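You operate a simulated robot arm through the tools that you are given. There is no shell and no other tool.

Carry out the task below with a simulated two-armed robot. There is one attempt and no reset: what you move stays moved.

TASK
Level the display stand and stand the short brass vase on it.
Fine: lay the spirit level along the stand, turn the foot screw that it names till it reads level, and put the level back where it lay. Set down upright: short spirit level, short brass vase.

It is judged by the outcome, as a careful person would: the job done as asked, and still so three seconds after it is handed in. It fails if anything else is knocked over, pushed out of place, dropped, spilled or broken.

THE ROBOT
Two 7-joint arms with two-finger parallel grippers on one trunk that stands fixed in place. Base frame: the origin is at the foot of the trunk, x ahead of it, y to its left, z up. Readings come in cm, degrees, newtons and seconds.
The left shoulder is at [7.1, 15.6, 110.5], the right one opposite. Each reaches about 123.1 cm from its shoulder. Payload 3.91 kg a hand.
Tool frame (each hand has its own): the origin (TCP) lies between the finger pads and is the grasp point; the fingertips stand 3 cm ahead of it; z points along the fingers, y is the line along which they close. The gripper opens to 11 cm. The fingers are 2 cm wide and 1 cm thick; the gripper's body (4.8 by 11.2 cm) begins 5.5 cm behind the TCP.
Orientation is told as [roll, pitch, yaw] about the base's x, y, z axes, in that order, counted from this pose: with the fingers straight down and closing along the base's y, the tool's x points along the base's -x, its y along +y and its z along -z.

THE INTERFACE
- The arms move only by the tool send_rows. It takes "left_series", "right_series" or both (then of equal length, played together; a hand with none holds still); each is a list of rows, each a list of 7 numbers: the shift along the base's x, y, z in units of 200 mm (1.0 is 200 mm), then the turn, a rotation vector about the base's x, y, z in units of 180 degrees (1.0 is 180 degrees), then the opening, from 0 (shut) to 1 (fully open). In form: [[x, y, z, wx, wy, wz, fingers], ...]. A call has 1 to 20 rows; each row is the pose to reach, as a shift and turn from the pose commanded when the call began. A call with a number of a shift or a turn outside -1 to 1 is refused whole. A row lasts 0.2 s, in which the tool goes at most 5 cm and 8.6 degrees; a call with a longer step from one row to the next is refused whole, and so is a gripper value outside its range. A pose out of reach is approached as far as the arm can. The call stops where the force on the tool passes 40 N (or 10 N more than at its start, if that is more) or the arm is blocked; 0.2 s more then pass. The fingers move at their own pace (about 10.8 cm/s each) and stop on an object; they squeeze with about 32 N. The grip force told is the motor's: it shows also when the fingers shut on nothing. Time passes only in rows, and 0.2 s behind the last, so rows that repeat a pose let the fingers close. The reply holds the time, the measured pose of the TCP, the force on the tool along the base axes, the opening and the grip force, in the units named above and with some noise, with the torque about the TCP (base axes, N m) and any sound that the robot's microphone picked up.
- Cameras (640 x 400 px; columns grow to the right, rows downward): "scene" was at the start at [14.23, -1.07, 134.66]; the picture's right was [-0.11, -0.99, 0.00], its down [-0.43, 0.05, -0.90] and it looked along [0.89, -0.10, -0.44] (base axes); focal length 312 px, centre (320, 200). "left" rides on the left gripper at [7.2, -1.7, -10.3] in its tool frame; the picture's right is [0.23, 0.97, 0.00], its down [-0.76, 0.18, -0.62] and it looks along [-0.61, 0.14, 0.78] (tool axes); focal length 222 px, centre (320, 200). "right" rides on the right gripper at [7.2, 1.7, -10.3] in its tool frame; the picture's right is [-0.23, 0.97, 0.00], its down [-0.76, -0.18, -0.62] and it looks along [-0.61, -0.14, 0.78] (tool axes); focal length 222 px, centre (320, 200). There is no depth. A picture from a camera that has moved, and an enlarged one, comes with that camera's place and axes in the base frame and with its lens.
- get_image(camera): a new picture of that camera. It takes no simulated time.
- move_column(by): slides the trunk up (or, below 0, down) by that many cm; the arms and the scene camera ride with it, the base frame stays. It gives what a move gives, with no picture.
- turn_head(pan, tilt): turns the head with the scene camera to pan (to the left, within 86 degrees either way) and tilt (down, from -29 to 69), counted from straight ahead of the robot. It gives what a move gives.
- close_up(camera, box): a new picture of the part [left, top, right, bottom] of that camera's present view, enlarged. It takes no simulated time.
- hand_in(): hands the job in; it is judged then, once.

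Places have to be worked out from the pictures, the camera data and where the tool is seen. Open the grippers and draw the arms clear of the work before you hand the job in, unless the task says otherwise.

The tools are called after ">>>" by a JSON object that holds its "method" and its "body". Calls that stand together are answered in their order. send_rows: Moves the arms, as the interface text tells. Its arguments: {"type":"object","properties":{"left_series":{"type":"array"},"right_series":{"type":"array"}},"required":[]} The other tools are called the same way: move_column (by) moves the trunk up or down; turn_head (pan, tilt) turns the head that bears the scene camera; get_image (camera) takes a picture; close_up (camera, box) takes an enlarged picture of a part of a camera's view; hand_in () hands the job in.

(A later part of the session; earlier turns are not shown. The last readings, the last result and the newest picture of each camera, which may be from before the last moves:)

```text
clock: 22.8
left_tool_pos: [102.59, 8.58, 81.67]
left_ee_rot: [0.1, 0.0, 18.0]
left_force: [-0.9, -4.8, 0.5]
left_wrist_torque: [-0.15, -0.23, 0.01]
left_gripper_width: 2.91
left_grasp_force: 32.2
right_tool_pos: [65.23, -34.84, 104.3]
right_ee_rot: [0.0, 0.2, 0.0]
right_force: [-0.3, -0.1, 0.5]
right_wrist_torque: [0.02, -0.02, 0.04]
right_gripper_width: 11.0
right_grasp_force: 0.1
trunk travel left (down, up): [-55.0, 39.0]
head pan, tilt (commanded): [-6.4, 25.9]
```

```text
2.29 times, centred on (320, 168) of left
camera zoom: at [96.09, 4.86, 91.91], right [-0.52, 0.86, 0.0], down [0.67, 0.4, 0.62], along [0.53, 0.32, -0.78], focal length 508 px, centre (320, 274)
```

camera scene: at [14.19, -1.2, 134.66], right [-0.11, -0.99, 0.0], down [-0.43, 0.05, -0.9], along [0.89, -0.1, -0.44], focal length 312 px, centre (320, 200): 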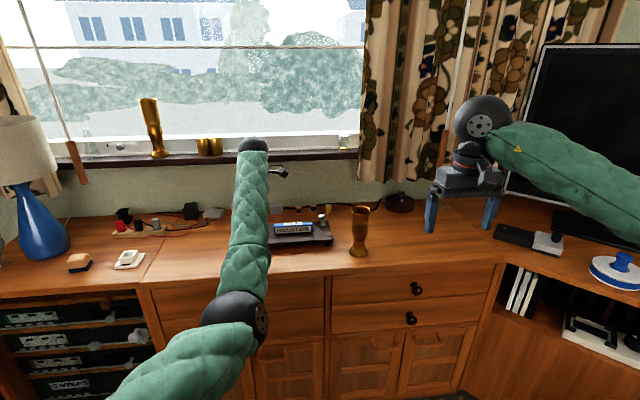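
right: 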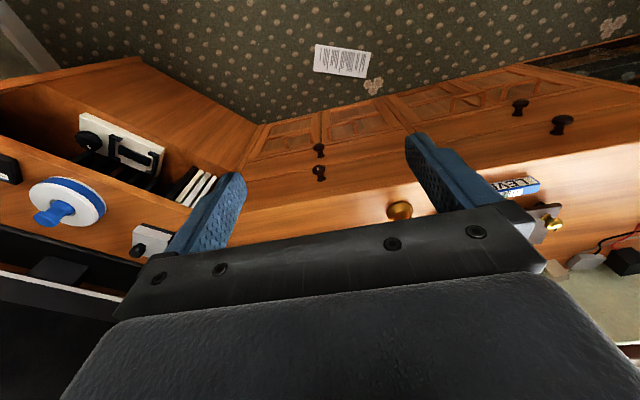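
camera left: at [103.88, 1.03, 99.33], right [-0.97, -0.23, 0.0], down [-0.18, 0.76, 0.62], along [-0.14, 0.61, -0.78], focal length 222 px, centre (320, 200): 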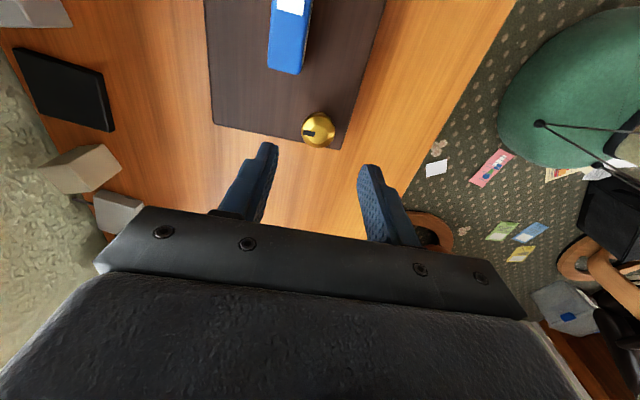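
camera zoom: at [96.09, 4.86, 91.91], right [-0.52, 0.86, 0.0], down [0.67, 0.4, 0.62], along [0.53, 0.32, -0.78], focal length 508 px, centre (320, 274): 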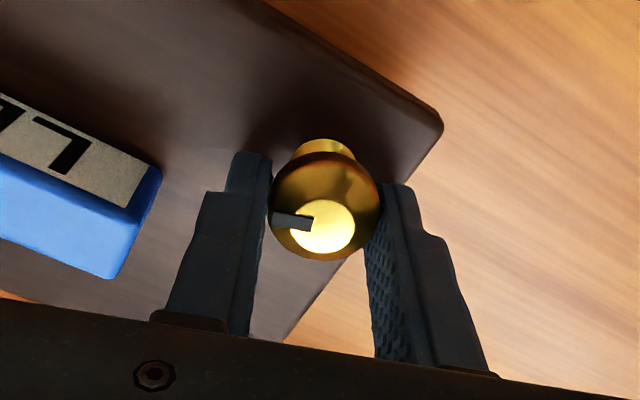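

It now reads "LEVEL", though the bubble looks slightly right of centre. I zoom in more to judge the remainder.

>>> {"method": "close_up", "body": {"camera": "scene", "box": [280, 223, 305, 233]}}

>>> {"method": "close_up", "body": {"camera": "scene", "box": [235, 195, 345, 260]}}

```text
16.00 times, centred on (292, 228) of scene
camera zoom: at [14.27, -1.13, 134.65], right [-0.11, -0.99, 0.0], down [-0.44, 0.05, -0.9], along [0.89, -0.1, -0.44], focal length 4991 px, centre (760, -248)
```

zoom: 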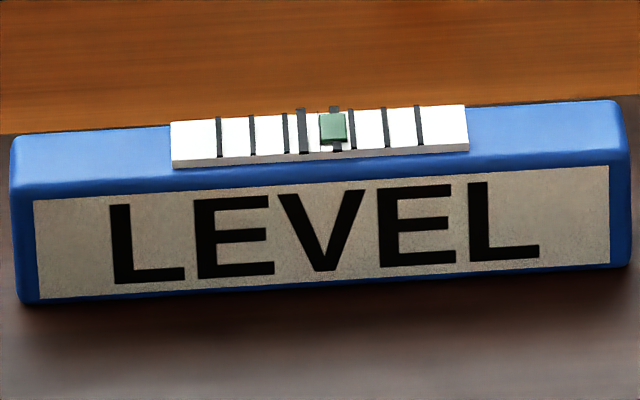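

```text
5.82 times, centred on (290, 228) of scene
camera zoom: at [14.27, -1.13, 134.65], right [-0.11, -0.99, 0.0], down [-0.44, 0.05, -0.9], along [0.89, -0.1, -0.44], focal length 1815 px, centre (494, 40)
```

zoom: 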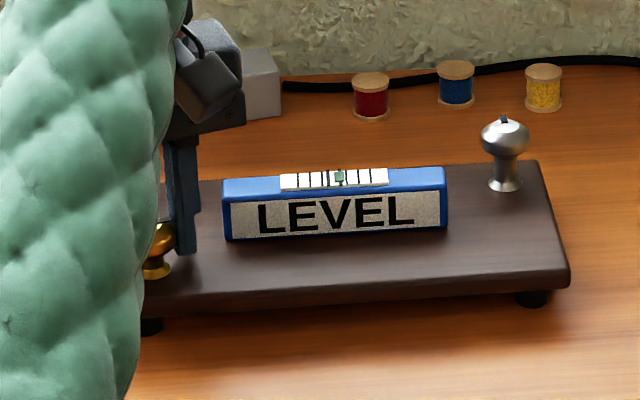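

Bubble is ~14 px right of the midpoint at this zoom; 72° moved it ~43 px, so about 23° more clockwise should centre it.

>>> {"method": "send_rows", "body": {"left_series": [[0, 0, 0, 0, 0, -0.043, 0.2], [0, 0, 0, 0, 0, -0.086, 0.2], [0, 0, 0, 0, 0, -0.128, 0.2], [0, 0, 0, 0, 0, -0.128, 0.2], [0, 0, 0, 0, 0, -0.128, 0.2]]}}

>>> {"method": "close_up", "body": {"camera": "scene", "box": [280, 223, 305, 233]}}

>>> {"method": "close_up", "body": {"camera": "left", "box": [220, 80, 420, 255]}}

```text
clock: 24.0
left_tool_pos: [102.58, 8.63, 81.75]
left_ee_rot: [0.1, 0.0, -5.2]
left_force: [2.5, -5.9, 0.1]
left_wrist_torque: [-0.11, 0.1, 0.03]
left_gripper_width: 2.9
left_grasp_force: 31.8
right_tool_pos: [65.25, -34.89, 104.22]
right_ee_rot: [0.0, 0.0, -0.1]
right_force: [0.1, -0.3, -0.1]
right_wrist_torque: [0.01, -0.04, 0.03]
right_gripper_width: 11.01
right_grasp_force: 0.1
trunk travel left (down, up): [-55.0, 39.0]
head pan, tilt (commanded): [-6.4, 25.9]
```

```text
16.00 times, centred on (292, 228) of scene
camera zoom: at [14.28, -1.14, 134.65], right [-0.11, -0.99, 0.0], down [-0.44, 0.05, -0.9], along [0.89, -0.1, -0.44], focal length 4991 px, centre (760, -248)
```

zoom: 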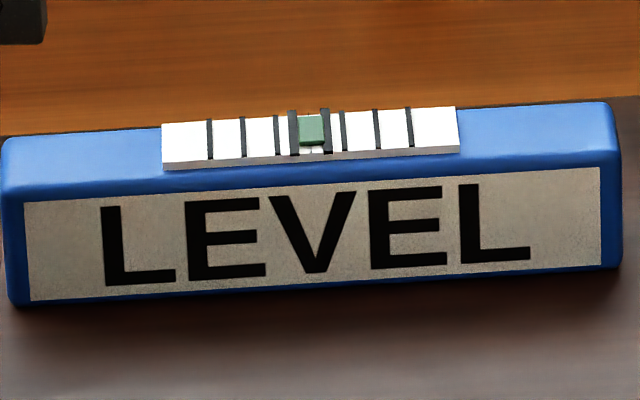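

```text
2.29 times, centred on (320, 168) of left
camera zoom: at [95.05, 7.68, 91.92], right [-0.14, 0.99, 0.0], down [0.77, 0.11, 0.62], along [0.62, 0.09, -0.78], focal length 508 px, centre (320, 274)
```

zoom: 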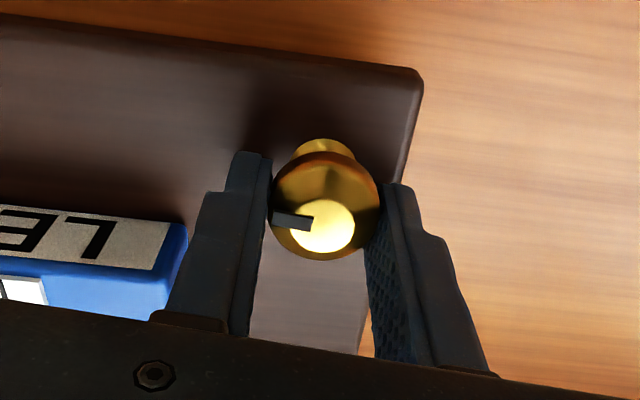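

The bubble is now centred between the two middle lines. I open the fingers just enough to clear the knob (they now lie along y, near the level's end) and rise straight up.

>>> {"method": "send_rows", "body": {"left_series": [[0, 0, 0, 0, 0, 0, 0.3], [0, 0, 0, 0, 0, 0, 0.4], [0, 0, 0, 0, 0, 0, 0.4], [0, 0, 0.05, 0, 0, 0, 0.4], [0, 0, 0.12, 0, 0, 0, 0.4], [0, 0, 0.22, 0, 0, 0, 0.4], [0, 0, 0.34, 0, 0, 0, 0.4], [0, 0, 0.34, 0, 0, 0, 0.4]]}}

>>> {"method": "close_up", "body": {"camera": "scene", "box": [280, 223, 305, 233]}}

>>> {"method": "get_image", "body": {"camera": "left"}}

>>> {"method": "close_up", "body": {"camera": "scene", "box": [235, 195, 345, 260]}}

```text
clock: 25.8
left_tool_pos: [102.69, 8.6, 88.44]
left_ee_rot: [0.0, 0.0, -5.1]
left_force: [0.4, 0.4, 0.3]
left_wrist_torque: [0.02, -0.03, 0.0]
left_gripper_width: 4.37
left_grasp_force: 0.0
right_tool_pos: [65.27, -34.82, 104.13]
right_ee_rot: [0.0, 0.1, -0.1]
right_force: [1.4, 0.6, -0.8]
right_wrist_torque: [-0.01, -0.03, 0.02]
right_gripper_width: 11.02
right_grasp_force: 0.0
trunk travel left (down, up): [-55.0, 39.0]
head pan, tilt (commanded): [-6.4, 25.9]
```

```text
16.00 times, centred on (292, 228) of scene
camera zoom: at [14.27, -1.1, 134.65], right [-0.11, -0.99, 0.0], down [-0.44, 0.05, -0.9], along [0.89, -0.1, -0.44], focal length 4991 px, centre (760, -248)
```

zoom: 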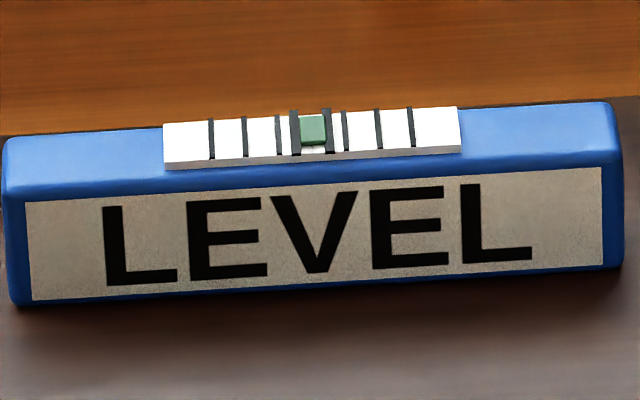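

```text
taken
camera left: at [95.16, 7.71, 98.7], right [-0.14, 0.99, 0.0], down [0.77, 0.11, 0.62], along [0.62, 0.09, -0.78], focal length 222 px, centre (320, 200)
```

left: 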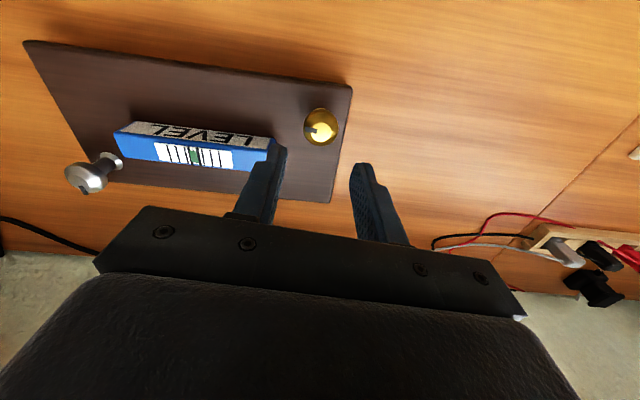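

```text
5.82 times, centred on (290, 228) of scene
camera zoom: at [14.27, -1.1, 134.65], right [-0.11, -0.99, 0.0], down [-0.44, 0.05, -0.9], along [0.89, -0.1, -0.44], focal length 1815 px, centre (494, 40)
```

zoom: 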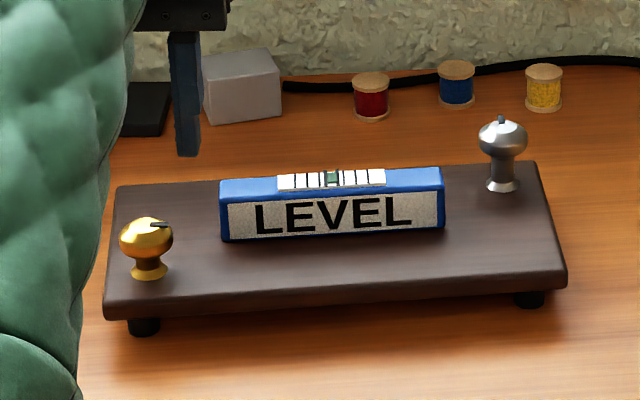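

The level reads "LEVEL" with the bubble centred, hand off. Now I bring the left hand back over the level, turning to yaw 90 again, to pick it up.

>>> {"method": "send_rows", "body": {"left_series": [[0.014, -0.044, 0, 0, 0, 0.044, 0.5], [0.029, -0.089, 0, 0, 0, 0.088, 0.5], [0.043, -0.134, 0, 0, 0, 0.132, 0.5], [0.058, -0.178, 0, 0, 0, 0.176, 0.5], [0.072, -0.223, 0, 0, 0, 0.22, 0.5], [0.086, -0.267, 0, 0, 0, 0.264, 0.5], [0.101, -0.312, 0, 0, 0, 0.308, 0.5], [0.115, -0.357, 0, 0, 0, 0.352, 0.5], [0.13, -0.401, 0, 0, 0, 0.396, 0.5], [0.144, -0.446, 0, 0, 0, 0.44, 0.5], [0.158, -0.49, 0, 0, 0, 0.484, 0.5], [0.173, -0.535, 0, 0, 0, 0.528, 0.5], [0.173, -0.535, 0, 0, 0, 0.528, 0.5], [0.173, -0.535, 0, 0, 0, 0.528, 0.5]]}}

>>> {"method": "close_up", "body": {"camera": "left", "box": [220, 25, 420, 235]}}

>>> {"method": "get_image", "body": {"camera": "scene"}}

```text
clock: 28.8
left_tool_pos: [105.96, -2.11, 88.59]
left_ee_rot: [0.1, 0.0, 90.0]
left_force: [-0.3, -0.5, 0.1]
left_wrist_torque: [0.0, 0.0, -0.02]
left_gripper_width: 5.52
left_grasp_force: 0.0
right_tool_pos: [65.19, -34.81, 104.15]
right_ee_rot: [0.1, 0.1, 0.0]
right_force: [-1.1, -0.9, 0.8]
right_wrist_torque: [0.02, 0.03, 0.06]
right_gripper_width: 11.0
right_grasp_force: 0.1
trunk travel left (down, up): [-55.0, 39.0]
head pan, tilt (commanded): [-6.4, 25.9]
```

```text
1.90 times, centred on (320, 130) of left
camera zoom: at [107.57, -9.2, 98.79], right [-0.97, -0.23, 0.0], down [-0.18, 0.76, 0.62], along [-0.14, 0.61, -0.78], focal length 423 px, centre (320, 333)
```

zoom: 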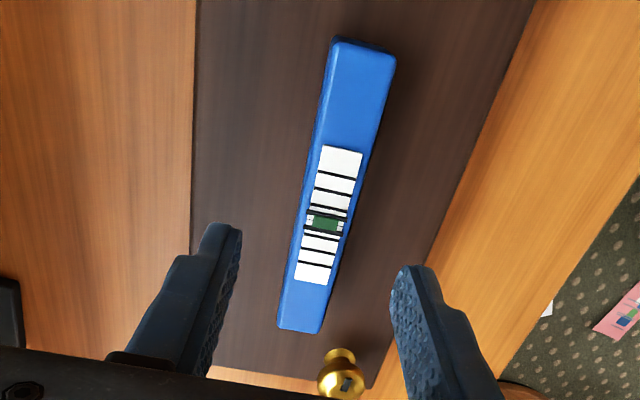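

```text
taken
camera scene: at [14.23, -1.11, 134.66], right [-0.11, -0.99, 0.0], down [-0.43, 0.05, -0.9], along [0.89, -0.1, -0.44], focal length 312 px, centre (320, 200)
```

scene: 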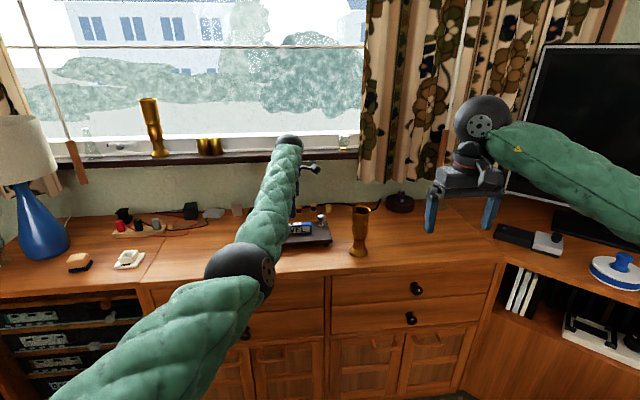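

The level's centre is now about (105.65, -1.3). I shift the hand slightly and descend to TCP z≈81.85 around the level.

>>> {"method": "send_rows", "body": {"left_series": [[-0.015, 0.025, -0.02, 0, 0, 0, 0.5], [-0.015, 0.025, -0.1, 0, 0, 0, 0.5], [-0.015, 0.025, -0.18, 0, 0, 0, 0.5], [-0.015, 0.025, -0.25, 0, 0, 0, 0.5], [-0.015, 0.025, -0.3, 0, 0, 0, 0.5], [-0.015, 0.025, -0.325, 0, 0, 0, 0.5], [-0.015, 0.025, -0.337, 0, 0, 0, 0.5], [-0.015, 0.025, -0.337, 0, 0, 0, 0.5], [-0.015, 0.025, -0.337, 0, 0, 0, 0.5]]}}

>>> {"method": "close_up", "body": {"camera": "left", "box": [240, 25, 400, 235]}}

>>> {"method": "close_up", "body": {"camera": "scene", "box": [255, 205, 345, 255]}}

```text
clock: 30.8
left_tool_pos: [105.81, -1.57, 81.73]
left_ee_rot: [0.1, 0.0, 89.9]
left_force: [-0.3, 0.2, 0.3]
left_wrist_torque: [0.01, 0.03, 0.04]
left_gripper_width: 5.51
left_grasp_force: 0.0
right_tool_pos: [65.14, -34.82, 104.26]
right_ee_rot: [0.0, 0.0, 0.0]
right_force: [-0.5, -0.2, 0.7]
right_wrist_torque: [0.0, 0.0, -0.01]
right_gripper_width: 10.98
right_grasp_force: 0.0
trunk travel left (down, up): [-55.0, 39.0]
head pan, tilt (commanded): [-6.4, 25.9]
```

```text
1.90 times, centred on (320, 130) of left
camera zoom: at [107.3, -8.68, 91.96], right [-0.97, -0.23, 0.0], down [-0.18, 0.76, 0.62], along [-0.14, 0.61, -0.78], focal length 423 px, centre (320, 333)
```

zoom: 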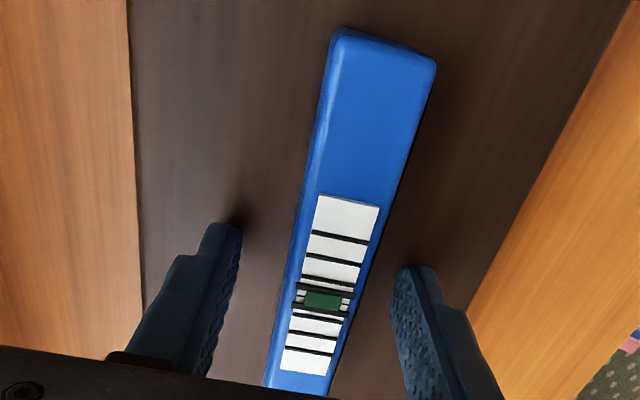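

```text
7.11 times, centred on (300, 230) of scene
camera zoom: at [14.24, -1.1, 134.65], right [-0.11, -0.99, 0.0], down [-0.43, 0.05, -0.9], along [0.89, -0.1, -0.44], focal length 2218 px, centre (462, -13)
```

zoom: 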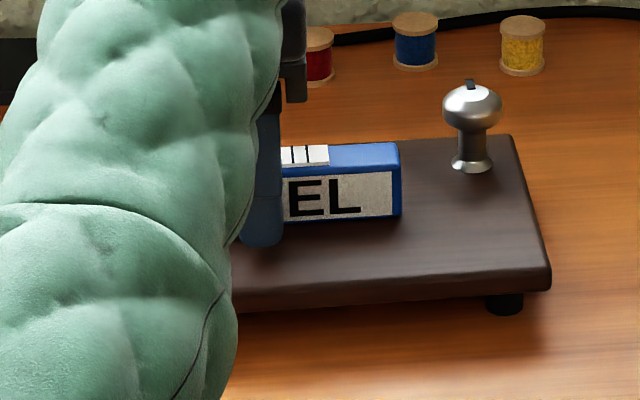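

The relation to the hand matches the first grip (bubble at the same pixel). I close, then lift 4.5 cm.

>>> {"method": "send_rows", "body": {"left_series": [[0, 0, 0, 0, 0, 0, 0.35], [0, 0, 0, 0, 0, 0, 0.25], [0, 0, 0, 0, 0, 0, 0.15], [0, 0, 0, 0, 0, 0, 0.1], [0, 0, 0, 0, 0, 0, 0.1], [0, 0, 0, 0, 0, 0, 0.1], [0, 0, 0.05, 0, 0, 0, 0.1], [0, 0, 0.12, 0, 0, 0, 0.1], [0, 0, 0.19, 0, 0, 0, 0.1], [0, 0, 0.225, 0, 0, 0, 0.1], [0, 0, 0.225, 0, 0, 0, 0.1]]}}

>>> {"method": "close_up", "body": {"camera": "left", "box": [240, 25, 400, 235]}}

>>> {"method": "get_image", "body": {"camera": "scene"}}

```text
clock: 33.2
left_tool_pos: [105.67, -1.61, 86.03]
left_ee_rot: [0.0, 0.0, 90.1]
left_force: [0.4, -0.4, -0.1]
left_wrist_torque: [-0.03, 0.04, 0.02]
left_gripper_width: 2.33
left_grasp_force: 31.9
right_tool_pos: [65.15, -34.78, 104.19]
right_ee_rot: [0.0, 0.1, 0.0]
right_force: [-0.1, 0.0, 0.8]
right_wrist_torque: [-0.01, -0.01, -0.02]
right_gripper_width: 10.99
right_grasp_force: 0.0
trunk travel left (down, up): [-55.0, 39.0]
head pan, tilt (commanded): [-6.4, 25.9]
```

```text
1.90 times, centred on (320, 130) of left
camera zoom: at [107.31, -8.7, 96.42], right [-0.97, -0.23, 0.0], down [-0.18, 0.76, 0.62], along [-0.14, 0.61, -0.78], focal length 423 px, centre (320, 333)
```

zoom: 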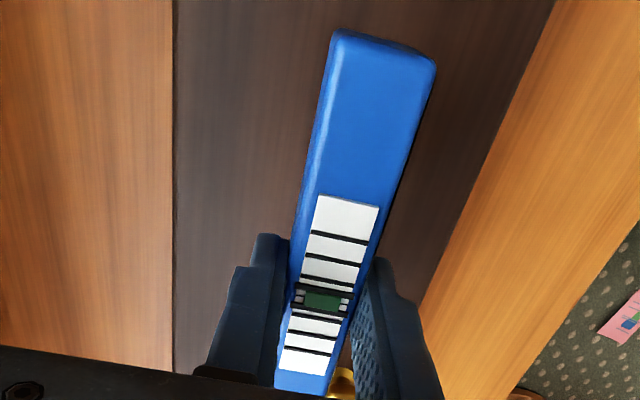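

```text
taken
camera scene: at [14.25, -1.1, 134.65], right [-0.11, -0.99, 0.0], down [-0.44, 0.05, -0.9], along [0.89, -0.1, -0.44], focal length 312 px, centre (320, 200)
```

scene: 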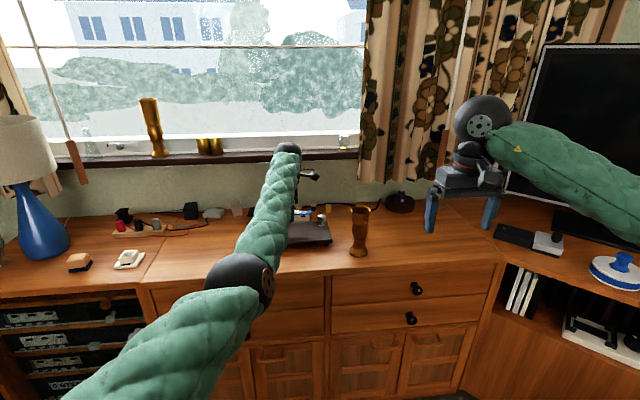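

Level held, same relation as the first grip. I carry it back 12.1 cm toward the robot to its original spot and lower it to about 1 cm above the table.

>>> {"method": "send_rows", "body": {"left_series": [[-0.06, -0.003, 0, 0, 0, 0, 0.1], [-0.18, -0.008, 0, 0, 0, 0, 0.1], [-0.32, -0.014, 0, 0, 0, 0, 0.1], [-0.46, -0.019, 0, 0, 0, 0, 0.1], [-0.56, -0.023, 0, 0, 0, 0, 0.1], [-0.605, -0.025, 0, 0, 0, 0, 0.1], [-0.605, -0.025, -0.06, 0, 0, 0, 0.1], [-0.605, -0.025, -0.14, 0, 0, 0, 0.1], [-0.605, -0.025, -0.22, 0, 0, 0, 0.1], [-0.605, -0.025, -0.29, 0, 0, 0, 0.1], [-0.605, -0.025, -0.33, 0, 0, 0, 0.1], [-0.605, -0.025, -0.33, 0, 0, 0, 0.1]]}}

>>> {"method": "close_up", "body": {"camera": "scene", "box": [245, 200, 345, 275]}}

```text
clock: 36.0
left_tool_pos: [95.63, 1.64, 82.47]
left_ee_rot: [-2.2, -0.9, 92.1]
left_force: [0.7, 0.3, -0.6]
left_wrist_torque: [-0.01, 0.03, 0.01]
left_gripper_width: 2.33
left_grasp_force: 31.8
left hand out of reach, approached as far as the arm can: row 4, 5, 6, 7, 8, 9
right_tool_pos: [65.24, -34.85, 104.22]
right_ee_rot: [0.0, 0.1, 0.0]
right_force: [-0.4, 0.1, 0.5]
right_wrist_torque: [-0.03, 0.04, 0.03]
right_gripper_width: 10.98
right_grasp_force: 0.1
trunk travel left (down, up): [-55.0, 39.0]
head pan, tilt (commanded): [-6.4, 25.9]
stopped in row 12 (left hand): the arm was blocked; the commanded pose is now the measured one
```

```text
5.33 times, centred on (295, 238) of scene
camera zoom: at [14.25, -1.08, 134.65], right [-0.11, -0.99, 0.0], down [-0.44, 0.05, -0.9], along [0.89, -0.1, -0.44], focal length 1664 px, centre (453, 0)
```

zoom: 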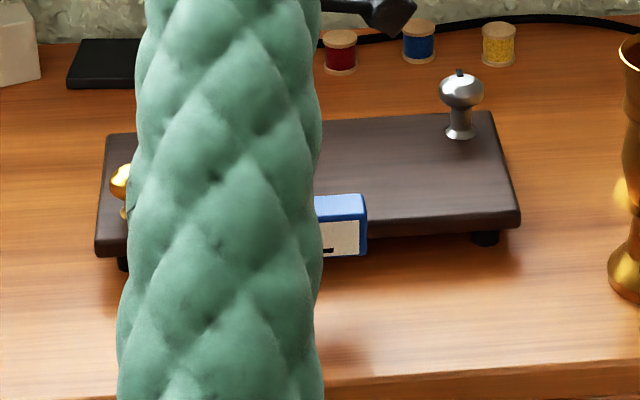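

The left arm hit a joint limit (posture differs from the first time), stopping at (95.6, 1.6, 82.5), level still held in the air. I look at the whole scene before backing off.

>>> {"method": "get_image", "body": {"camera": "scene"}}

>>> {"method": "get_image", "body": {"camera": "left"}}

```text
taken
camera scene: at [14.25, -1.08, 134.65], right [-0.11, -0.99, 0.0], down [-0.44, 0.05, -0.9], along [0.89, -0.1, -0.44], focal length 312 px, centre (320, 200)
```

scene: 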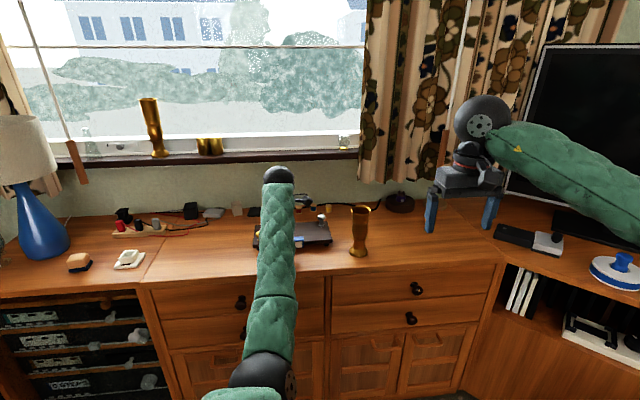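

```text
taken
camera left: at [97.06, -5.57, 92.68], right [-0.96, -0.26, -0.04], down [-0.23, 0.74, 0.63], along [-0.14, 0.62, -0.78], focal length 222 px, centre (320, 200)
```

left: 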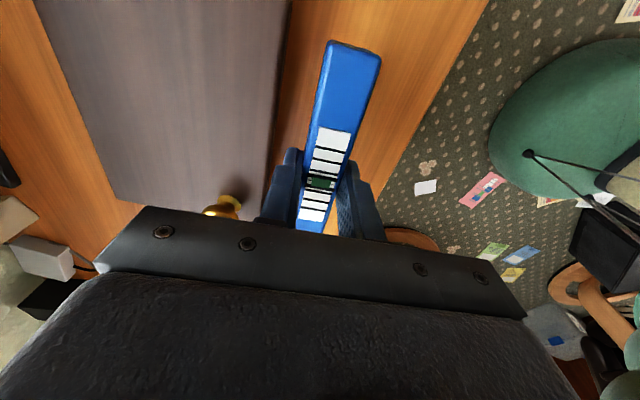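

The elbow has swung inward, which is the likely limit. I lift the level straight up and go back out to the earlier mid-way pose (89, 15, 102), which should undo the posture.

>>> {"method": "send_rows", "body": {"left_series": [[0, 0, 0.1, 0, 0, 0, 0.1], [0, 0, 0.25, -0.002, 0.004, -0.004, 0.1], [-0.03, 0.06, 0.4, -0.005, 0.012, -0.0117, 0.1], [-0.09, 0.18, 0.55, -0.005, 0.012, -0.0117, 0.1], [-0.15, 0.31, 0.7, -0.005, 0.012, -0.0117, 0.1], [-0.21, 0.44, 0.85, -0.005, 0.012, -0.0117, 0.1], [-0.27, 0.57, 0.95, -0.005, 0.012, -0.0117, 0.1], [-0.314, 0.657, 0.98, -0.005, 0.012, -0.0117, 0.1], [-0.314, 0.657, 0.98, -0.005, 0.012, -0.0117, 0.1], [-0.314, 0.657, 0.98, -0.005, 0.012, -0.0117, 0.1]]}}

>>> {"method": "get_image", "body": {"camera": "scene"}}

```text
clock: 38.2
left_tool_pos: [100.69, 16.56, 97.16]
left_ee_rot: [0.2, 0.1, 89.6]
left_force: [-0.2, -0.1, -1.5]
left_wrist_torque: [0.01, -0.01, -0.01]
left_gripper_width: 2.32
left_grasp_force: 32.0
left hand out of reach, approached as far as the arm can: row 2, 3, 4, 5, 6, 7, 8, 9, 10
right_tool_pos: [65.13, -34.9, 104.18]
right_ee_rot: [0.0, -0.1, 0.0]
right_force: [0.3, 0.0, 0.1]
right_wrist_torque: [-0.02, 0.02, 0.02]
right_gripper_width: 11.01
right_grasp_force: 0.1
trunk travel left (down, up): [-55.0, 39.0]
head pan, tilt (commanded): [-6.4, 25.9]
```

```text
taken
camera scene: at [14.26, -1.11, 134.65], right [-0.11, -0.99, 0.0], down [-0.44, 0.05, -0.9], along [0.89, -0.1, -0.44], focal length 312 px, centre (320, 200)
```

scene: 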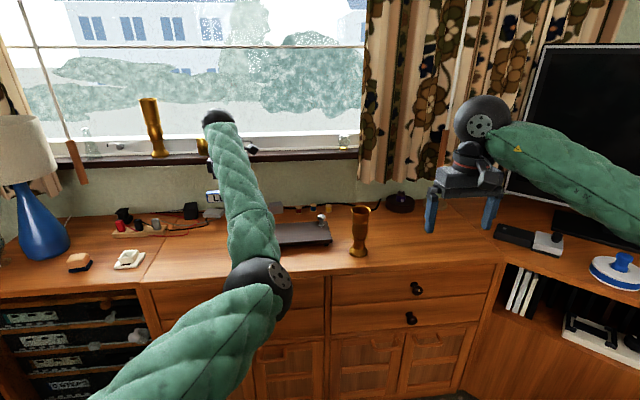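

Still limited, because the wrist at yaw 90 is near its stop in this elbow posture. I return the hand (holding the level) toward its starting pose with yaw 0, to reset the posture, then repeat the original approach.

>>> {"method": "send_rows", "body": {"left_series": [[0, 0, 0, 0, 0, -0.04, 0.1], [0, 0.05, 0.02, 0, 0, -0.085, 0.1], [-0.02, 0.13, 0.05, 0, 0, -0.13, 0.1], [-0.04, 0.21, 0.08, 0, 0, -0.175, 0.1], [-0.06, 0.29, 0.11, 0, 0, -0.22, 0.1], [-0.08, 0.37, 0.14, 0, 0, -0.265, 0.1], [-0.1, 0.46, 0.17, 0, 0, -0.31, 0.1], [-0.12, 0.55, 0.2, 0, 0, -0.355, 0.1], [-0.14, 0.64, 0.23, 0, 0, -0.4, 0.1], [-0.17, 0.76, 0.25, 0, 0, -0.445, 0.1], [-0.2, 0.9, 0.275, 0, 0, -0.49, 0.1], [-0.2, 0.9, 0.275, 0, 0, -0.5, 0.1], [-0.2, 0.9, 0.275, 0, 0, -0.5, 0.1]]}}

>>> {"method": "get_image", "body": {"camera": "scene"}}

```text
clock: 41.0
left_tool_pos: [97.11, 34.91, 103.5]
left_ee_rot: [0.2, 0.2, -0.3]
left_force: [0.0, -0.5, -1.1]
left_wrist_torque: [0.01, 0.01, -0.02]
left_gripper_width: 2.33
left_grasp_force: 31.6
right_tool_pos: [65.24, -34.67, 104.29]
right_ee_rot: [0.0, -0.1, -0.1]
right_force: [0.3, -0.2, -0.2]
right_wrist_torque: [0.01, 0.01, -0.01]
right_gripper_width: 10.98
right_grasp_force: 0.0
trunk travel left (down, up): [-55.0, 39.0]
head pan, tilt (commanded): [-6.4, 25.9]
```

```text
taken
camera scene: at [14.25, -1.04, 134.66], right [-0.11, -0.99, 0.0], down [-0.44, 0.05, -0.9], along [0.89, -0.1, -0.44], focal length 312 px, centre (320, 200)
```

scene: 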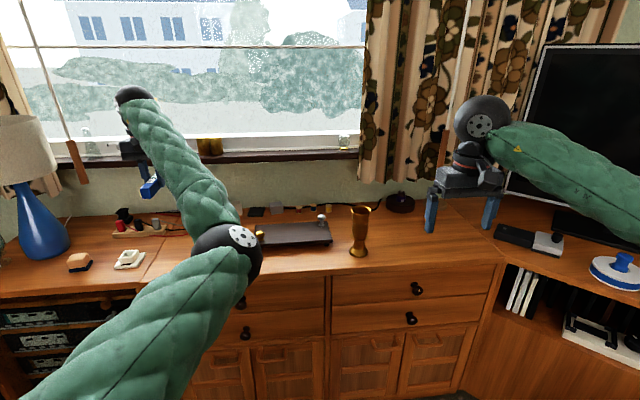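

When out of reach the command is clamped, so I'm at (97, 35, 103.5). I pull the hand back to the exact start position and compare the elbow posture with the first picture.

>>> {"method": "send_rows", "body": {"left_series": [[-0.1, -0.02, 0.04, 0, 0, 0, 0.1], [-0.22, -0.04, 0.08, 0, 0, 0, 0.1], [-0.34, -0.06, 0.12, 0, 0, 0, 0.1], [-0.46, -0.08, 0.16, 0, 0, 0, 0.1], [-0.58, -0.1, 0.2, 0, 0, 0, 0.1], [-0.588, -0.1, 0.2, 0, 0, 0, 0.1], [-0.588, -0.1, 0.2, 0, 0, 0, 0.1]]}}

>>> {"method": "get_image", "body": {"camera": "scene"}}

```text
clock: 42.6
left_tool_pos: [90.45, 37.51, 106.6]
left_ee_rot: [0.2, 0.1, -0.3]
left_force: [0.2, 0.1, -1.4]
left_wrist_torque: [-0.02, -0.03, 0.01]
left_gripper_width: 2.32
left_grasp_force: 32.1
left hand out of reach, approached as far as the arm can: row 2, 3, 4, 5, 6, 7
right_tool_pos: [65.14, -34.7, 104.4]
right_ee_rot: [0.0, 0.0, -0.1]
right_force: [-0.5, 0.0, 0.6]
right_wrist_torque: [-0.02, 0.0, -0.01]
right_gripper_width: 11.03
right_grasp_force: 0.0
trunk travel left (down, up): [-55.0, 39.0]
head pan, tilt (commanded): [-6.4, 25.9]
```

```text
taken
camera scene: at [14.22, -1.05, 134.66], right [-0.11, -0.99, 0.0], down [-0.43, 0.05, -0.9], along [0.89, -0.1, -0.44], focal length 312 px, centre (320, 200)
```

scene: 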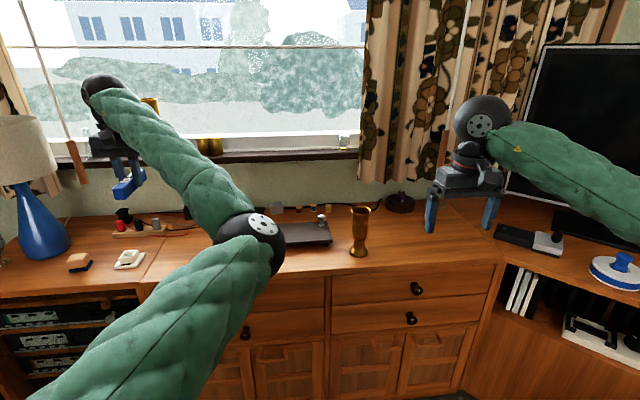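

With the elbow lagging on the inner side the arm can't retract. I'll try to swing the elbow outward by extending the arm forward and then sweeping to the right at height (z≈100), clear of everything; first extend forward-left with yaw toward 45°.

>>> {"method": "send_rows", "body": {"left_series": [[0.1, -0.06, -0.03, 0, 0, 0.02, 0.1], [0.2, -0.14, -0.07, 0, 0, 0.045, 0.1], [0.3, -0.22, -0.1, 0, 0, 0.07, 0.1], [0.4, -0.3, -0.13, 0, 0, 0.1, 0.1], [0.5, -0.38, -0.17, 0, 0, 0.13, 0.1], [0.6, -0.46, -0.2, 0, 0, 0.16, 0.1], [0.7, -0.54, -0.24, 0, 0, 0.19, 0.1], [0.8, -0.62, -0.28, 0, 0, 0.22, 0.1], [0.9, -0.7, -0.32, 0, 0, 0.25, 0.1], [0.95, -0.77, -0.33, 0, 0, 0.25, 0.1], [0.95, -0.77, -0.33, 0, 0, 0.25, 0.1]]}}

>>> {"method": "get_image", "body": {"camera": "scene"}}

```text
clock: 45.0
left_tool_pos: [109.42, 22.34, 100.05]
left_ee_rot: [0.3, 0.1, 44.8]
left_force: [0.2, 0.0, -0.1]
left_wrist_torque: [0.02, 0.0, -0.01]
left_gripper_width: 2.33
left_grasp_force: 31.9
right_tool_pos: [65.19, -34.92, 104.16]
right_ee_rot: [0.1, 0.2, 0.0]
right_force: [0.4, 0.2, 0.6]
right_wrist_torque: [0.0, 0.01, 0.02]
right_gripper_width: 11.0
right_grasp_force: 0.1
trunk travel left (down, up): [-55.0, 39.0]
head pan, tilt (commanded): [-6.4, 25.9]
```

```text
taken
camera scene: at [14.26, -1.08, 134.65], right [-0.11, -0.99, 0.0], down [-0.44, 0.05, -0.9], along [0.89, -0.1, -0.44], focal length 312 px, centre (320, 200)
```

scene: 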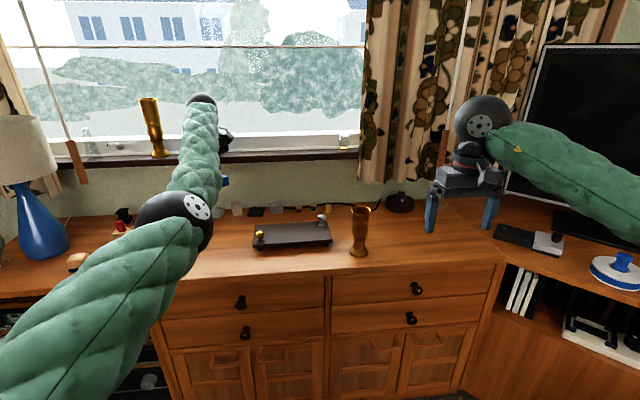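

The elbow has come out to the left now. I sweep the hand to the right at this height, turning to yaw 90.

>>> {"method": "send_rows", "body": {"left_series": [[0, -0.12, 0, 0, 0, 0.03, 0.1], [0, -0.25, -0.01, 0, 0, 0.065, 0.1], [0, -0.38, -0.02, 0, 0, 0.1, 0.1], [0, -0.51, -0.04, 0, 0, 0.135, 0.1], [0, -0.64, -0.06, 0, 0, 0.17, 0.1], [0, -0.77, -0.08, 0, 0, 0.205, 0.1], [0, -0.9, -0.1, 0, 0, 0.24, 0.1], [0, -1.0, -0.1, 0, 0, 0.25, 0.1], [0, -1.0, -0.1, 0, 0, 0.25, 0.1]]}}

>>> {"method": "get_image", "body": {"camera": "scene"}}

```text
clock: 47.0
left_tool_pos: [108.77, 2.6, 98.19]
left_ee_rot: [0.2, 0.2, 89.8]
left_force: [0.1, 0.4, -0.5]
left_wrist_torque: [-0.01, -0.03, 0.0]
left_gripper_width: 2.31
left_grasp_force: 31.8
left hand out of reach, approached as far as the arm can: row 8, 9
right_tool_pos: [65.07, -34.82, 104.21]
right_ee_rot: [0.0, 0.0, 0.0]
right_force: [-0.8, -1.7, -0.3]
right_wrist_torque: [0.02, -0.02, 0.03]
right_gripper_width: 10.99
right_grasp_force: 0.1
trunk travel left (down, up): [-55.0, 39.0]
head pan, tilt (commanded): [-6.4, 25.9]
```

```text
taken
camera scene: at [14.25, -1.01, 134.66], right [-0.11, -0.99, 0.0], down [-0.44, 0.05, -0.9], along [0.89, -0.1, -0.44], focal length 312 px, centre (320, 200)
```

scene: 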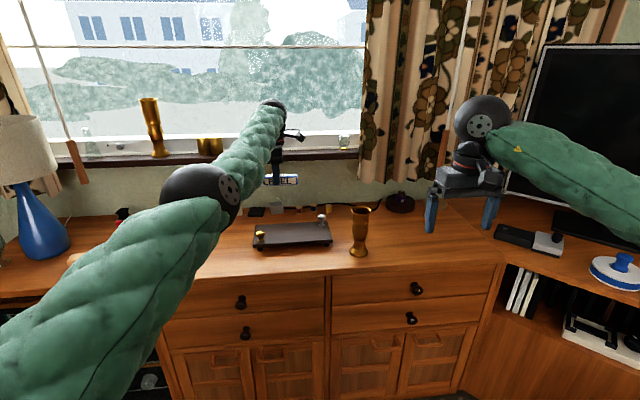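

Elbow is now well to the left, as wanted. I retract toward the level's home spot at z≈90.

>>> {"method": "send_rows", "body": {"left_series": [[-0.1, -0.03, -0.03, 0, 0, 0, 0.1], [-0.22, -0.07, -0.08, 0, 0, 0, 0.1], [-0.34, -0.11, -0.15, 0, 0, 0, 0.1], [-0.46, -0.15, -0.22, 0, 0, 0, 0.1], [-0.58, -0.19, -0.3, 0, 0, 0, 0.1], [-0.69, -0.22, -0.38, 0, 0, 0, 0.1], [-0.745, -0.235, -0.41, 0, 0, 0, 0.1], [-0.745, -0.235, -0.41, 0, 0, 0, 0.1]]}}

>>> {"method": "get_image", "body": {"camera": "scene"}}

```text
clock: 48.8
left_tool_pos: [98.69, -2.83, 88.31]
left_ee_rot: [0.3, 0.1, 89.6]
left_force: [0.4, -0.4, -0.8]
left_wrist_torque: [0.04, -0.01, 0.01]
left_gripper_width: 2.32
left_grasp_force: 32.1
left hand out of reach, approached as far as the arm can: row 4, 5, 6, 7, 8
right_tool_pos: [65.22, -34.95, 104.25]
right_ee_rot: [0.0, 0.0, -0.1]
right_force: [0.4, -0.3, 0.3]
right_wrist_torque: [-0.03, 0.0, -0.02]
right_gripper_width: 10.96
right_grasp_force: 0.1
trunk travel left (down, up): [-55.0, 39.0]
head pan, tilt (commanded): [-6.4, 25.9]
```

```text
taken
camera scene: at [14.25, -1.11, 134.65], right [-0.11, -0.99, 0.0], down [-0.44, 0.05, -0.9], along [0.89, -0.1, -0.44], focal length 312 px, centre (320, 200)
```

scene: 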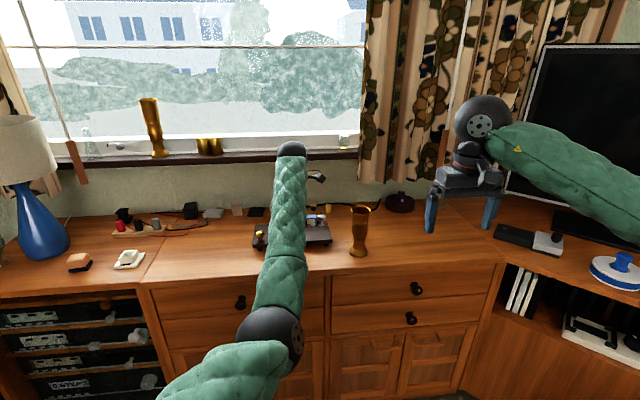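

Same limit: retracting makes the elbow drop inward. I test in place whether turning the wrist a little further (yaw +17°) frees or pushes the elbow outward.

>>> {"method": "send_rows", "body": {"left_series": [[0.02, 0, 0.02, 0, 0, 0.045, 0.1], [0.02, 0, 0.04, 0, 0, 0.09, 0.1], [0.02, 0, 0.04, 0, 0, 0.135, 0.1], [0.02, 0, 0.04, 0, 0, 0.18, 0.1], [0.02, 0, 0.04, 0, 0, 0.18, 0.1]]}}

>>> {"method": "get_image", "body": {"camera": "scene"}}

```text
clock: 50.0
left_tool_pos: [99.06, -2.77, 88.95]
left_ee_rot: [0.1, 0.2, 122.3]
left_force: [-0.9, 0.4, -0.9]
left_wrist_torque: [0.01, 0.03, 0.0]
left_gripper_width: 2.35
left_grasp_force: 32.1
right_tool_pos: [65.12, -34.77, 104.24]
right_ee_rot: [0.0, -0.1, 0.1]
right_force: [-0.4, -0.4, 0.3]
right_wrist_torque: [-0.02, 0.0, -0.01]
right_gripper_width: 10.99
right_grasp_force: 0.0
trunk travel left (down, up): [-55.0, 39.0]
head pan, tilt (commanded): [-6.4, 25.9]
```

```text
taken
camera scene: at [14.25, -1.11, 134.65], right [-0.11, -0.99, 0.0], down [-0.44, 0.05, -0.9], along [0.89, -0.1, -0.44], focal length 312 px, centre (320, 200)
```

scene: 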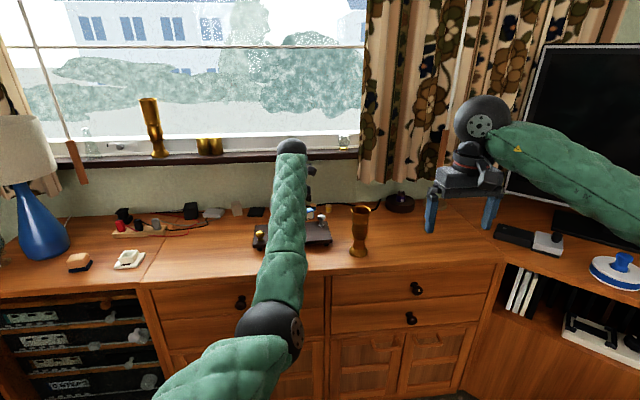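

Yaw is free, so the limit is more likely the wrist bend, with the forearm sloping up too steeply. Raising the trunk should flatten that, so I turn yaw back to 90 and then raise the column 15 cm.

>>> {"method": "send_rows", "body": {"left_series": [[0, 0, 0, 0, 0, -0.045, 0.1], [0, 0, 0.02, 0, 0, -0.09, 0.1], [0, 0, 0.04, 0, 0, -0.135, 0.1], [0, 0, 0.04, 0, 0, -0.178, 0.1], [0, 0, 0.04, 0, 0, -0.178, 0.1]]}}

>>> {"method": "move_column", "body": {"by": 15}}

>>> {"method": "get_image", "body": {"camera": "scene"}}

```text
clock: 51.2
left_tool_pos: [99.23, -2.97, 89.63]
left_ee_rot: [0.1, 0.1, 90.1]
left_force: [0.3, -0.4, -0.2]
left_wrist_torque: [-0.03, -0.02, -0.03]
left_gripper_width: 2.34
left_grasp_force: 32.1
right_tool_pos: [65.21, -34.83, 104.29]
right_ee_rot: [0.0, 0.0, 0.0]
right_force: [0.5, -0.5, -0.2]
right_wrist_torque: [0.0, 0.0, 0.02]
right_gripper_width: 10.98
right_grasp_force: 0.0
trunk travel left (down, up): [-55.0, 39.0]
head pan, tilt (commanded): [-6.4, 25.9]
```

```text
clock: 53.0
left_tool_pos: [99.2, -2.84, 104.71]
left_ee_rot: [0.2, 0.1, 90.1]
left_force: [-0.4, 0.1, -1.2]
left_wrist_torque: [0.02, 0.01, 0.02]
left_gripper_width: 2.33
left_grasp_force: 32.2
right_tool_pos: [65.1, -34.93, 119.24]
right_ee_rot: [0.1, 0.1, -0.1]
right_force: [-0.1, 0.6, 0.1]
right_wrist_torque: [0.0, -0.03, -0.01]
right_gripper_width: 11.01
right_grasp_force: 0.0
trunk travel left (down, up): [-70.0, 24.0]
head pan, tilt (commanded): [-6.4, 25.9]
```

```text
taken
camera scene: at [14.29, -1.12, 149.64], right [-0.11, -0.99, 0.0], down [-0.44, 0.05, -0.9], along [0.89, -0.1, -0.44], focal length 312 px, centre (320, 200)
```

scene: 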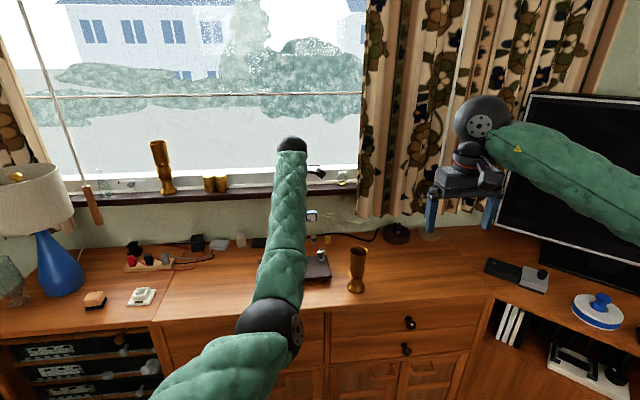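

Now I lower the hand to z≈91 and then draw it back to x≈93.7 above the level's home.

>>> {"method": "send_rows", "body": {"left_series": [[0, 0, -0.1, 0, 0, 0, 0.1], [0, 0, -0.25, 0, 0, 0, 0.1], [0, 0, -0.4, 0, 0, 0, 0.1], [0, 0, -0.55, 0, 0, 0, 0.1], [0, 0, -0.68, 0, 0, 0, 0.1], [-0.07, 0.01, -0.7, 0, 0, 0, 0.1], [-0.15, 0.02, -0.7, 0, 0, 0, 0.1], [-0.23, 0.035, -0.7, 0, 0, 0, 0.1], [-0.275, 0.035, -0.7, 0, 0, 0, 0.1], [-0.275, 0.035, -0.7, 0, 0, 0, 0.1]]}}

>>> {"method": "get_image", "body": {"camera": "scene"}}

```text
clock: 55.4
left_tool_pos: [96.18, 2.45, 93.81]
left_ee_rot: [-2.3, -1.1, 92.5]
left_force: [0.3, 0.0, -1.6]
left_wrist_torque: [0.01, 0.01, -0.01]
left_gripper_width: 2.34
left_grasp_force: 32.2
right_tool_pos: [65.24, -34.88, 119.28]
right_ee_rot: [0.0, 0.0, 0.0]
right_force: [0.7, 0.6, -0.4]
right_wrist_torque: [0.01, 0.01, 0.01]
right_gripper_width: 11.01
right_grasp_force: 0.0
trunk travel left (down, up): [-70.0, 24.0]
head pan, tilt (commanded): [-6.4, 25.9]
stopped in row 10 (left hand): the arm was blocked; the commanded pose is now the measured one
```

```text
taken
camera scene: at [14.24, -1.08, 149.66], right [-0.11, -0.99, 0.0], down [-0.43, 0.05, -0.9], along [0.89, -0.1, -0.44], focal length 312 px, centre (320, 200)
```

scene: 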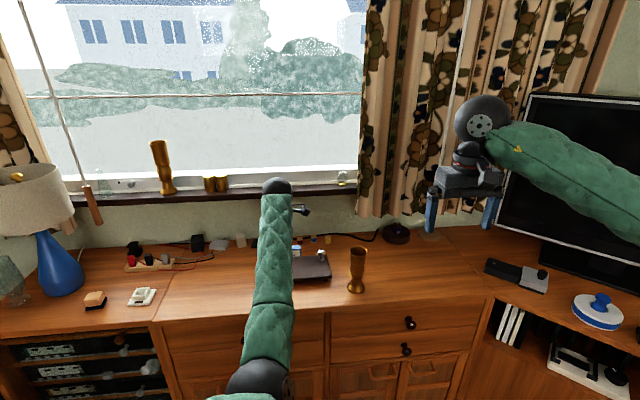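

Blocked again with the elbow low and inward, so the left arm isn't good for that spot now. Instead I'll set the level back on the stand with the left hand, and let the right arm (with its fresh, elbow-out posture) carry it home. First I lift and move over the stand, restoring the orientation.

>>> {"method": "send_rows", "body": {"left_series": [[0.03, 0, 0.08, 0, 0, 0, 0.1], [0.1, -0.03, 0.17, -0.002, 0.005, -0.005, 0.1], [0.18, -0.06, 0.26, -0.006, 0.0128, -0.0139, 0.1], [0.28, -0.1, 0.34, -0.006, 0.0128, -0.0139, 0.1], [0.38, -0.15, 0.41, -0.006, 0.0128, -0.0139, 0.1], [0.48, -0.2, 0.41, -0.006, 0.0128, -0.0139, 0.1], [0.48, -0.2, 0.41, -0.006, 0.0128, -0.0139, 0.1], [0.48, -0.2, 0.41, -0.006, 0.0128, -0.0139, 0.1]]}}

>>> {"method": "get_image", "body": {"camera": "scene"}}

```text
clock: 57.1
left_tool_pos: [105.81, -2.15, 101.81]
left_ee_rot: [0.2, 0.2, 89.9]
left_force: [0.3, -0.6, -1.4]
left_wrist_torque: [0.0, -0.01, 0.02]
left_gripper_width: 2.33
left_grasp_force: 32.0
right_tool_pos: [65.15, -34.87, 119.19]
right_ee_rot: [0.0, 0.0, 0.0]
right_force: [-0.2, -0.2, -0.4]
right_wrist_torque: [-0.02, 0.0, 0.0]
right_gripper_width: 11.03
right_grasp_force: 0.1
trunk travel left (down, up): [-70.0, 24.0]
head pan, tilt (commanded): [-6.4, 25.9]
```

```text
taken
camera scene: at [14.27, -1.1, 149.65], right [-0.11, -0.99, 0.0], down [-0.44, 0.05, -0.9], along [0.89, -0.1, -0.44], focal length 312 px, centre (320, 200)
```

scene: 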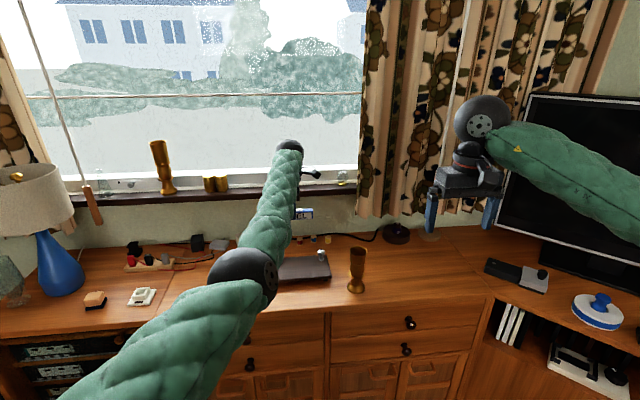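

The level hangs over the stand again. I lower the column back by 15 cm (both hands come down with it, left to z≈87).

>>> {"method": "move_column", "body": {"by": -15}}

>>> {"method": "close_up", "body": {"camera": "left", "box": [200, 25, 440, 235]}}

>>> {"method": "get_image", "body": {"camera": "scene"}}

```text
clock: 58.9
left_tool_pos: [105.69, -2.27, 86.87]
left_ee_rot: [0.3, 0.1, 89.9]
left_force: [0.0, -0.4, -1.3]
left_wrist_torque: [0.0, 0.0, 0.0]
left_gripper_width: 2.31
left_grasp_force: 31.7
right_tool_pos: [65.16, -34.82, 104.29]
right_ee_rot: [0.0, -0.1, 0.0]
right_force: [-0.7, 0.1, 0.9]
right_wrist_torque: [0.01, -0.01, 0.01]
right_gripper_width: 11.0
right_grasp_force: 0.1
trunk travel left (down, up): [-55.0, 39.0]
head pan, tilt (commanded): [-6.4, 25.9]
```

```text
1.90 times, centred on (320, 130) of left
camera zoom: at [107.37, -9.28, 97.22], right [-0.97, -0.22, 0.0], down [-0.17, 0.76, 0.62], along [-0.14, 0.61, -0.78], focal length 423 px, centre (320, 333)
```

zoom: 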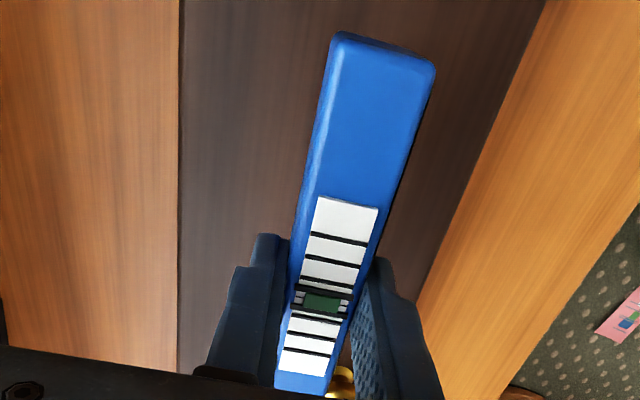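

```text
taken
camera scene: at [14.22, -1.09, 134.67], right [-0.11, -0.99, 0.0], down [-0.43, 0.05, -0.9], along [0.89, -0.1, -0.44], focal length 312 px, centre (320, 200)
```

scene: 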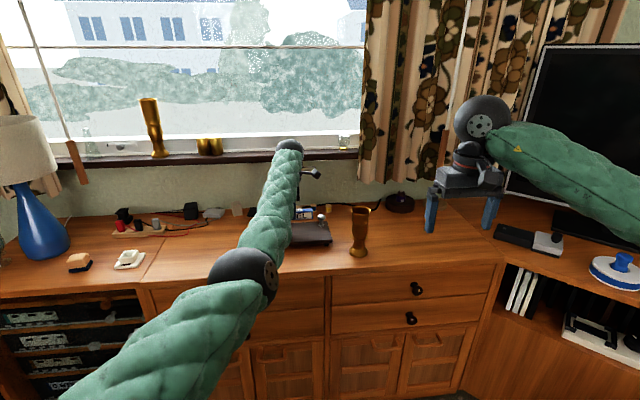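

I lower to just above the stand (TCP ≈82.0).

>>> {"method": "send_rows", "body": {"left_series": [[0, 0.01, -0.06, 0, 0, 0, 0.1], [0, 0.015, -0.14, 0, 0, 0, 0.1], [0, 0.015, -0.2, 0, 0, 0, 0.1], [0, 0.015, -0.23, 0, 0, 0, 0.1], [0, 0.015, -0.245, 0, 0, 0, 0.1], [0, 0.015, -0.245, 0, 0, 0, 0.1]]}}

```text
clock: 60.3
left_tool_pos: [105.71, -1.88, 81.98]
left_ee_rot: [0.2, 0.1, 90.0]
left_force: [0.5, 0.6, -1.2]
left_wrist_torque: [-0.02, -0.01, 0.01]
left_gripper_width: 2.32
left_grasp_force: 31.6
right_tool_pos: [65.18, -34.99, 104.25]
right_ee_rot: [0.1, 0.1, 0.0]
right_force: [-0.3, 1.0, 0.1]
right_wrist_torque: [0.01, -0.03, -0.02]
right_gripper_width: 10.98
right_grasp_force: 0.0
trunk travel left (down, up): [-55.0, 39.0]
head pan, tilt (commanded): [-6.4, 25.9]
```

No contact yet. I lower another 0.2 cm in tiny steps and read the force.

>>> {"method": "send_rows", "body": {"left_series": [[0, 0, -0.005, 0, 0, 0, 0.1], [0, 0, -0.01, 0, 0, 0, 0.1], [0, 0, -0.01, 0, 0, 0, 0.1]]}}

```text
clock: 61.1
left_tool_pos: [105.73, -1.87, 81.7]
left_ee_rot: [0.2, 0.1, 89.8]
left_force: [0.4, 0.7, -1.1]
left_wrist_torque: [0.01, -0.03, 0.01]
left_gripper_width: 2.33
left_grasp_force: 31.8
right_tool_pos: [65.25, -34.9, 104.24]
right_ee_rot: [0.1, 0.0, 0.0]
right_force: [0.3, -0.3, 0.8]
right_wrist_torque: [-0.03, -0.01, -0.02]
right_gripper_width: 11.0
right_grasp_force: 0.1
trunk travel left (down, up): [-55.0, 39.0]
head pan, tilt (commanded): [-6.4, 25.9]
```

Still free (−1.1 N is just its weight). Another 0.15 cm down.

>>> {"method": "send_rows", "body": {"left_series": [[0, 0, -0.004, 0, 0, 0, 0.1], [0, 0, -0.008, 0, 0, 0, 0.1], [0, 0, -0.008, 0, 0, 0, 0.1]]}}

```text
clock: 61.9
left_tool_pos: [105.72, -2.01, 81.67]
left_ee_rot: [0.1, 0.2, 89.8]
left_force: [-0.4, -0.6, 4.8]
left_wrist_torque: [-0.14, -0.04, -0.01]
left_gripper_width: 2.34
left_grasp_force: 31.7
right_tool_pos: [65.22, -34.9, 104.26]
right_ee_rot: [0.0, 0.1, -0.1]
right_force: [-0.1, 0.3, 0.2]
right_wrist_torque: [0.01, -0.01, 0.02]
right_gripper_width: 10.99
right_grasp_force: 0.1
trunk travel left (down, up): [-55.0, 39.0]
head pan, tilt (commanded): [-6.4, 25.9]
```

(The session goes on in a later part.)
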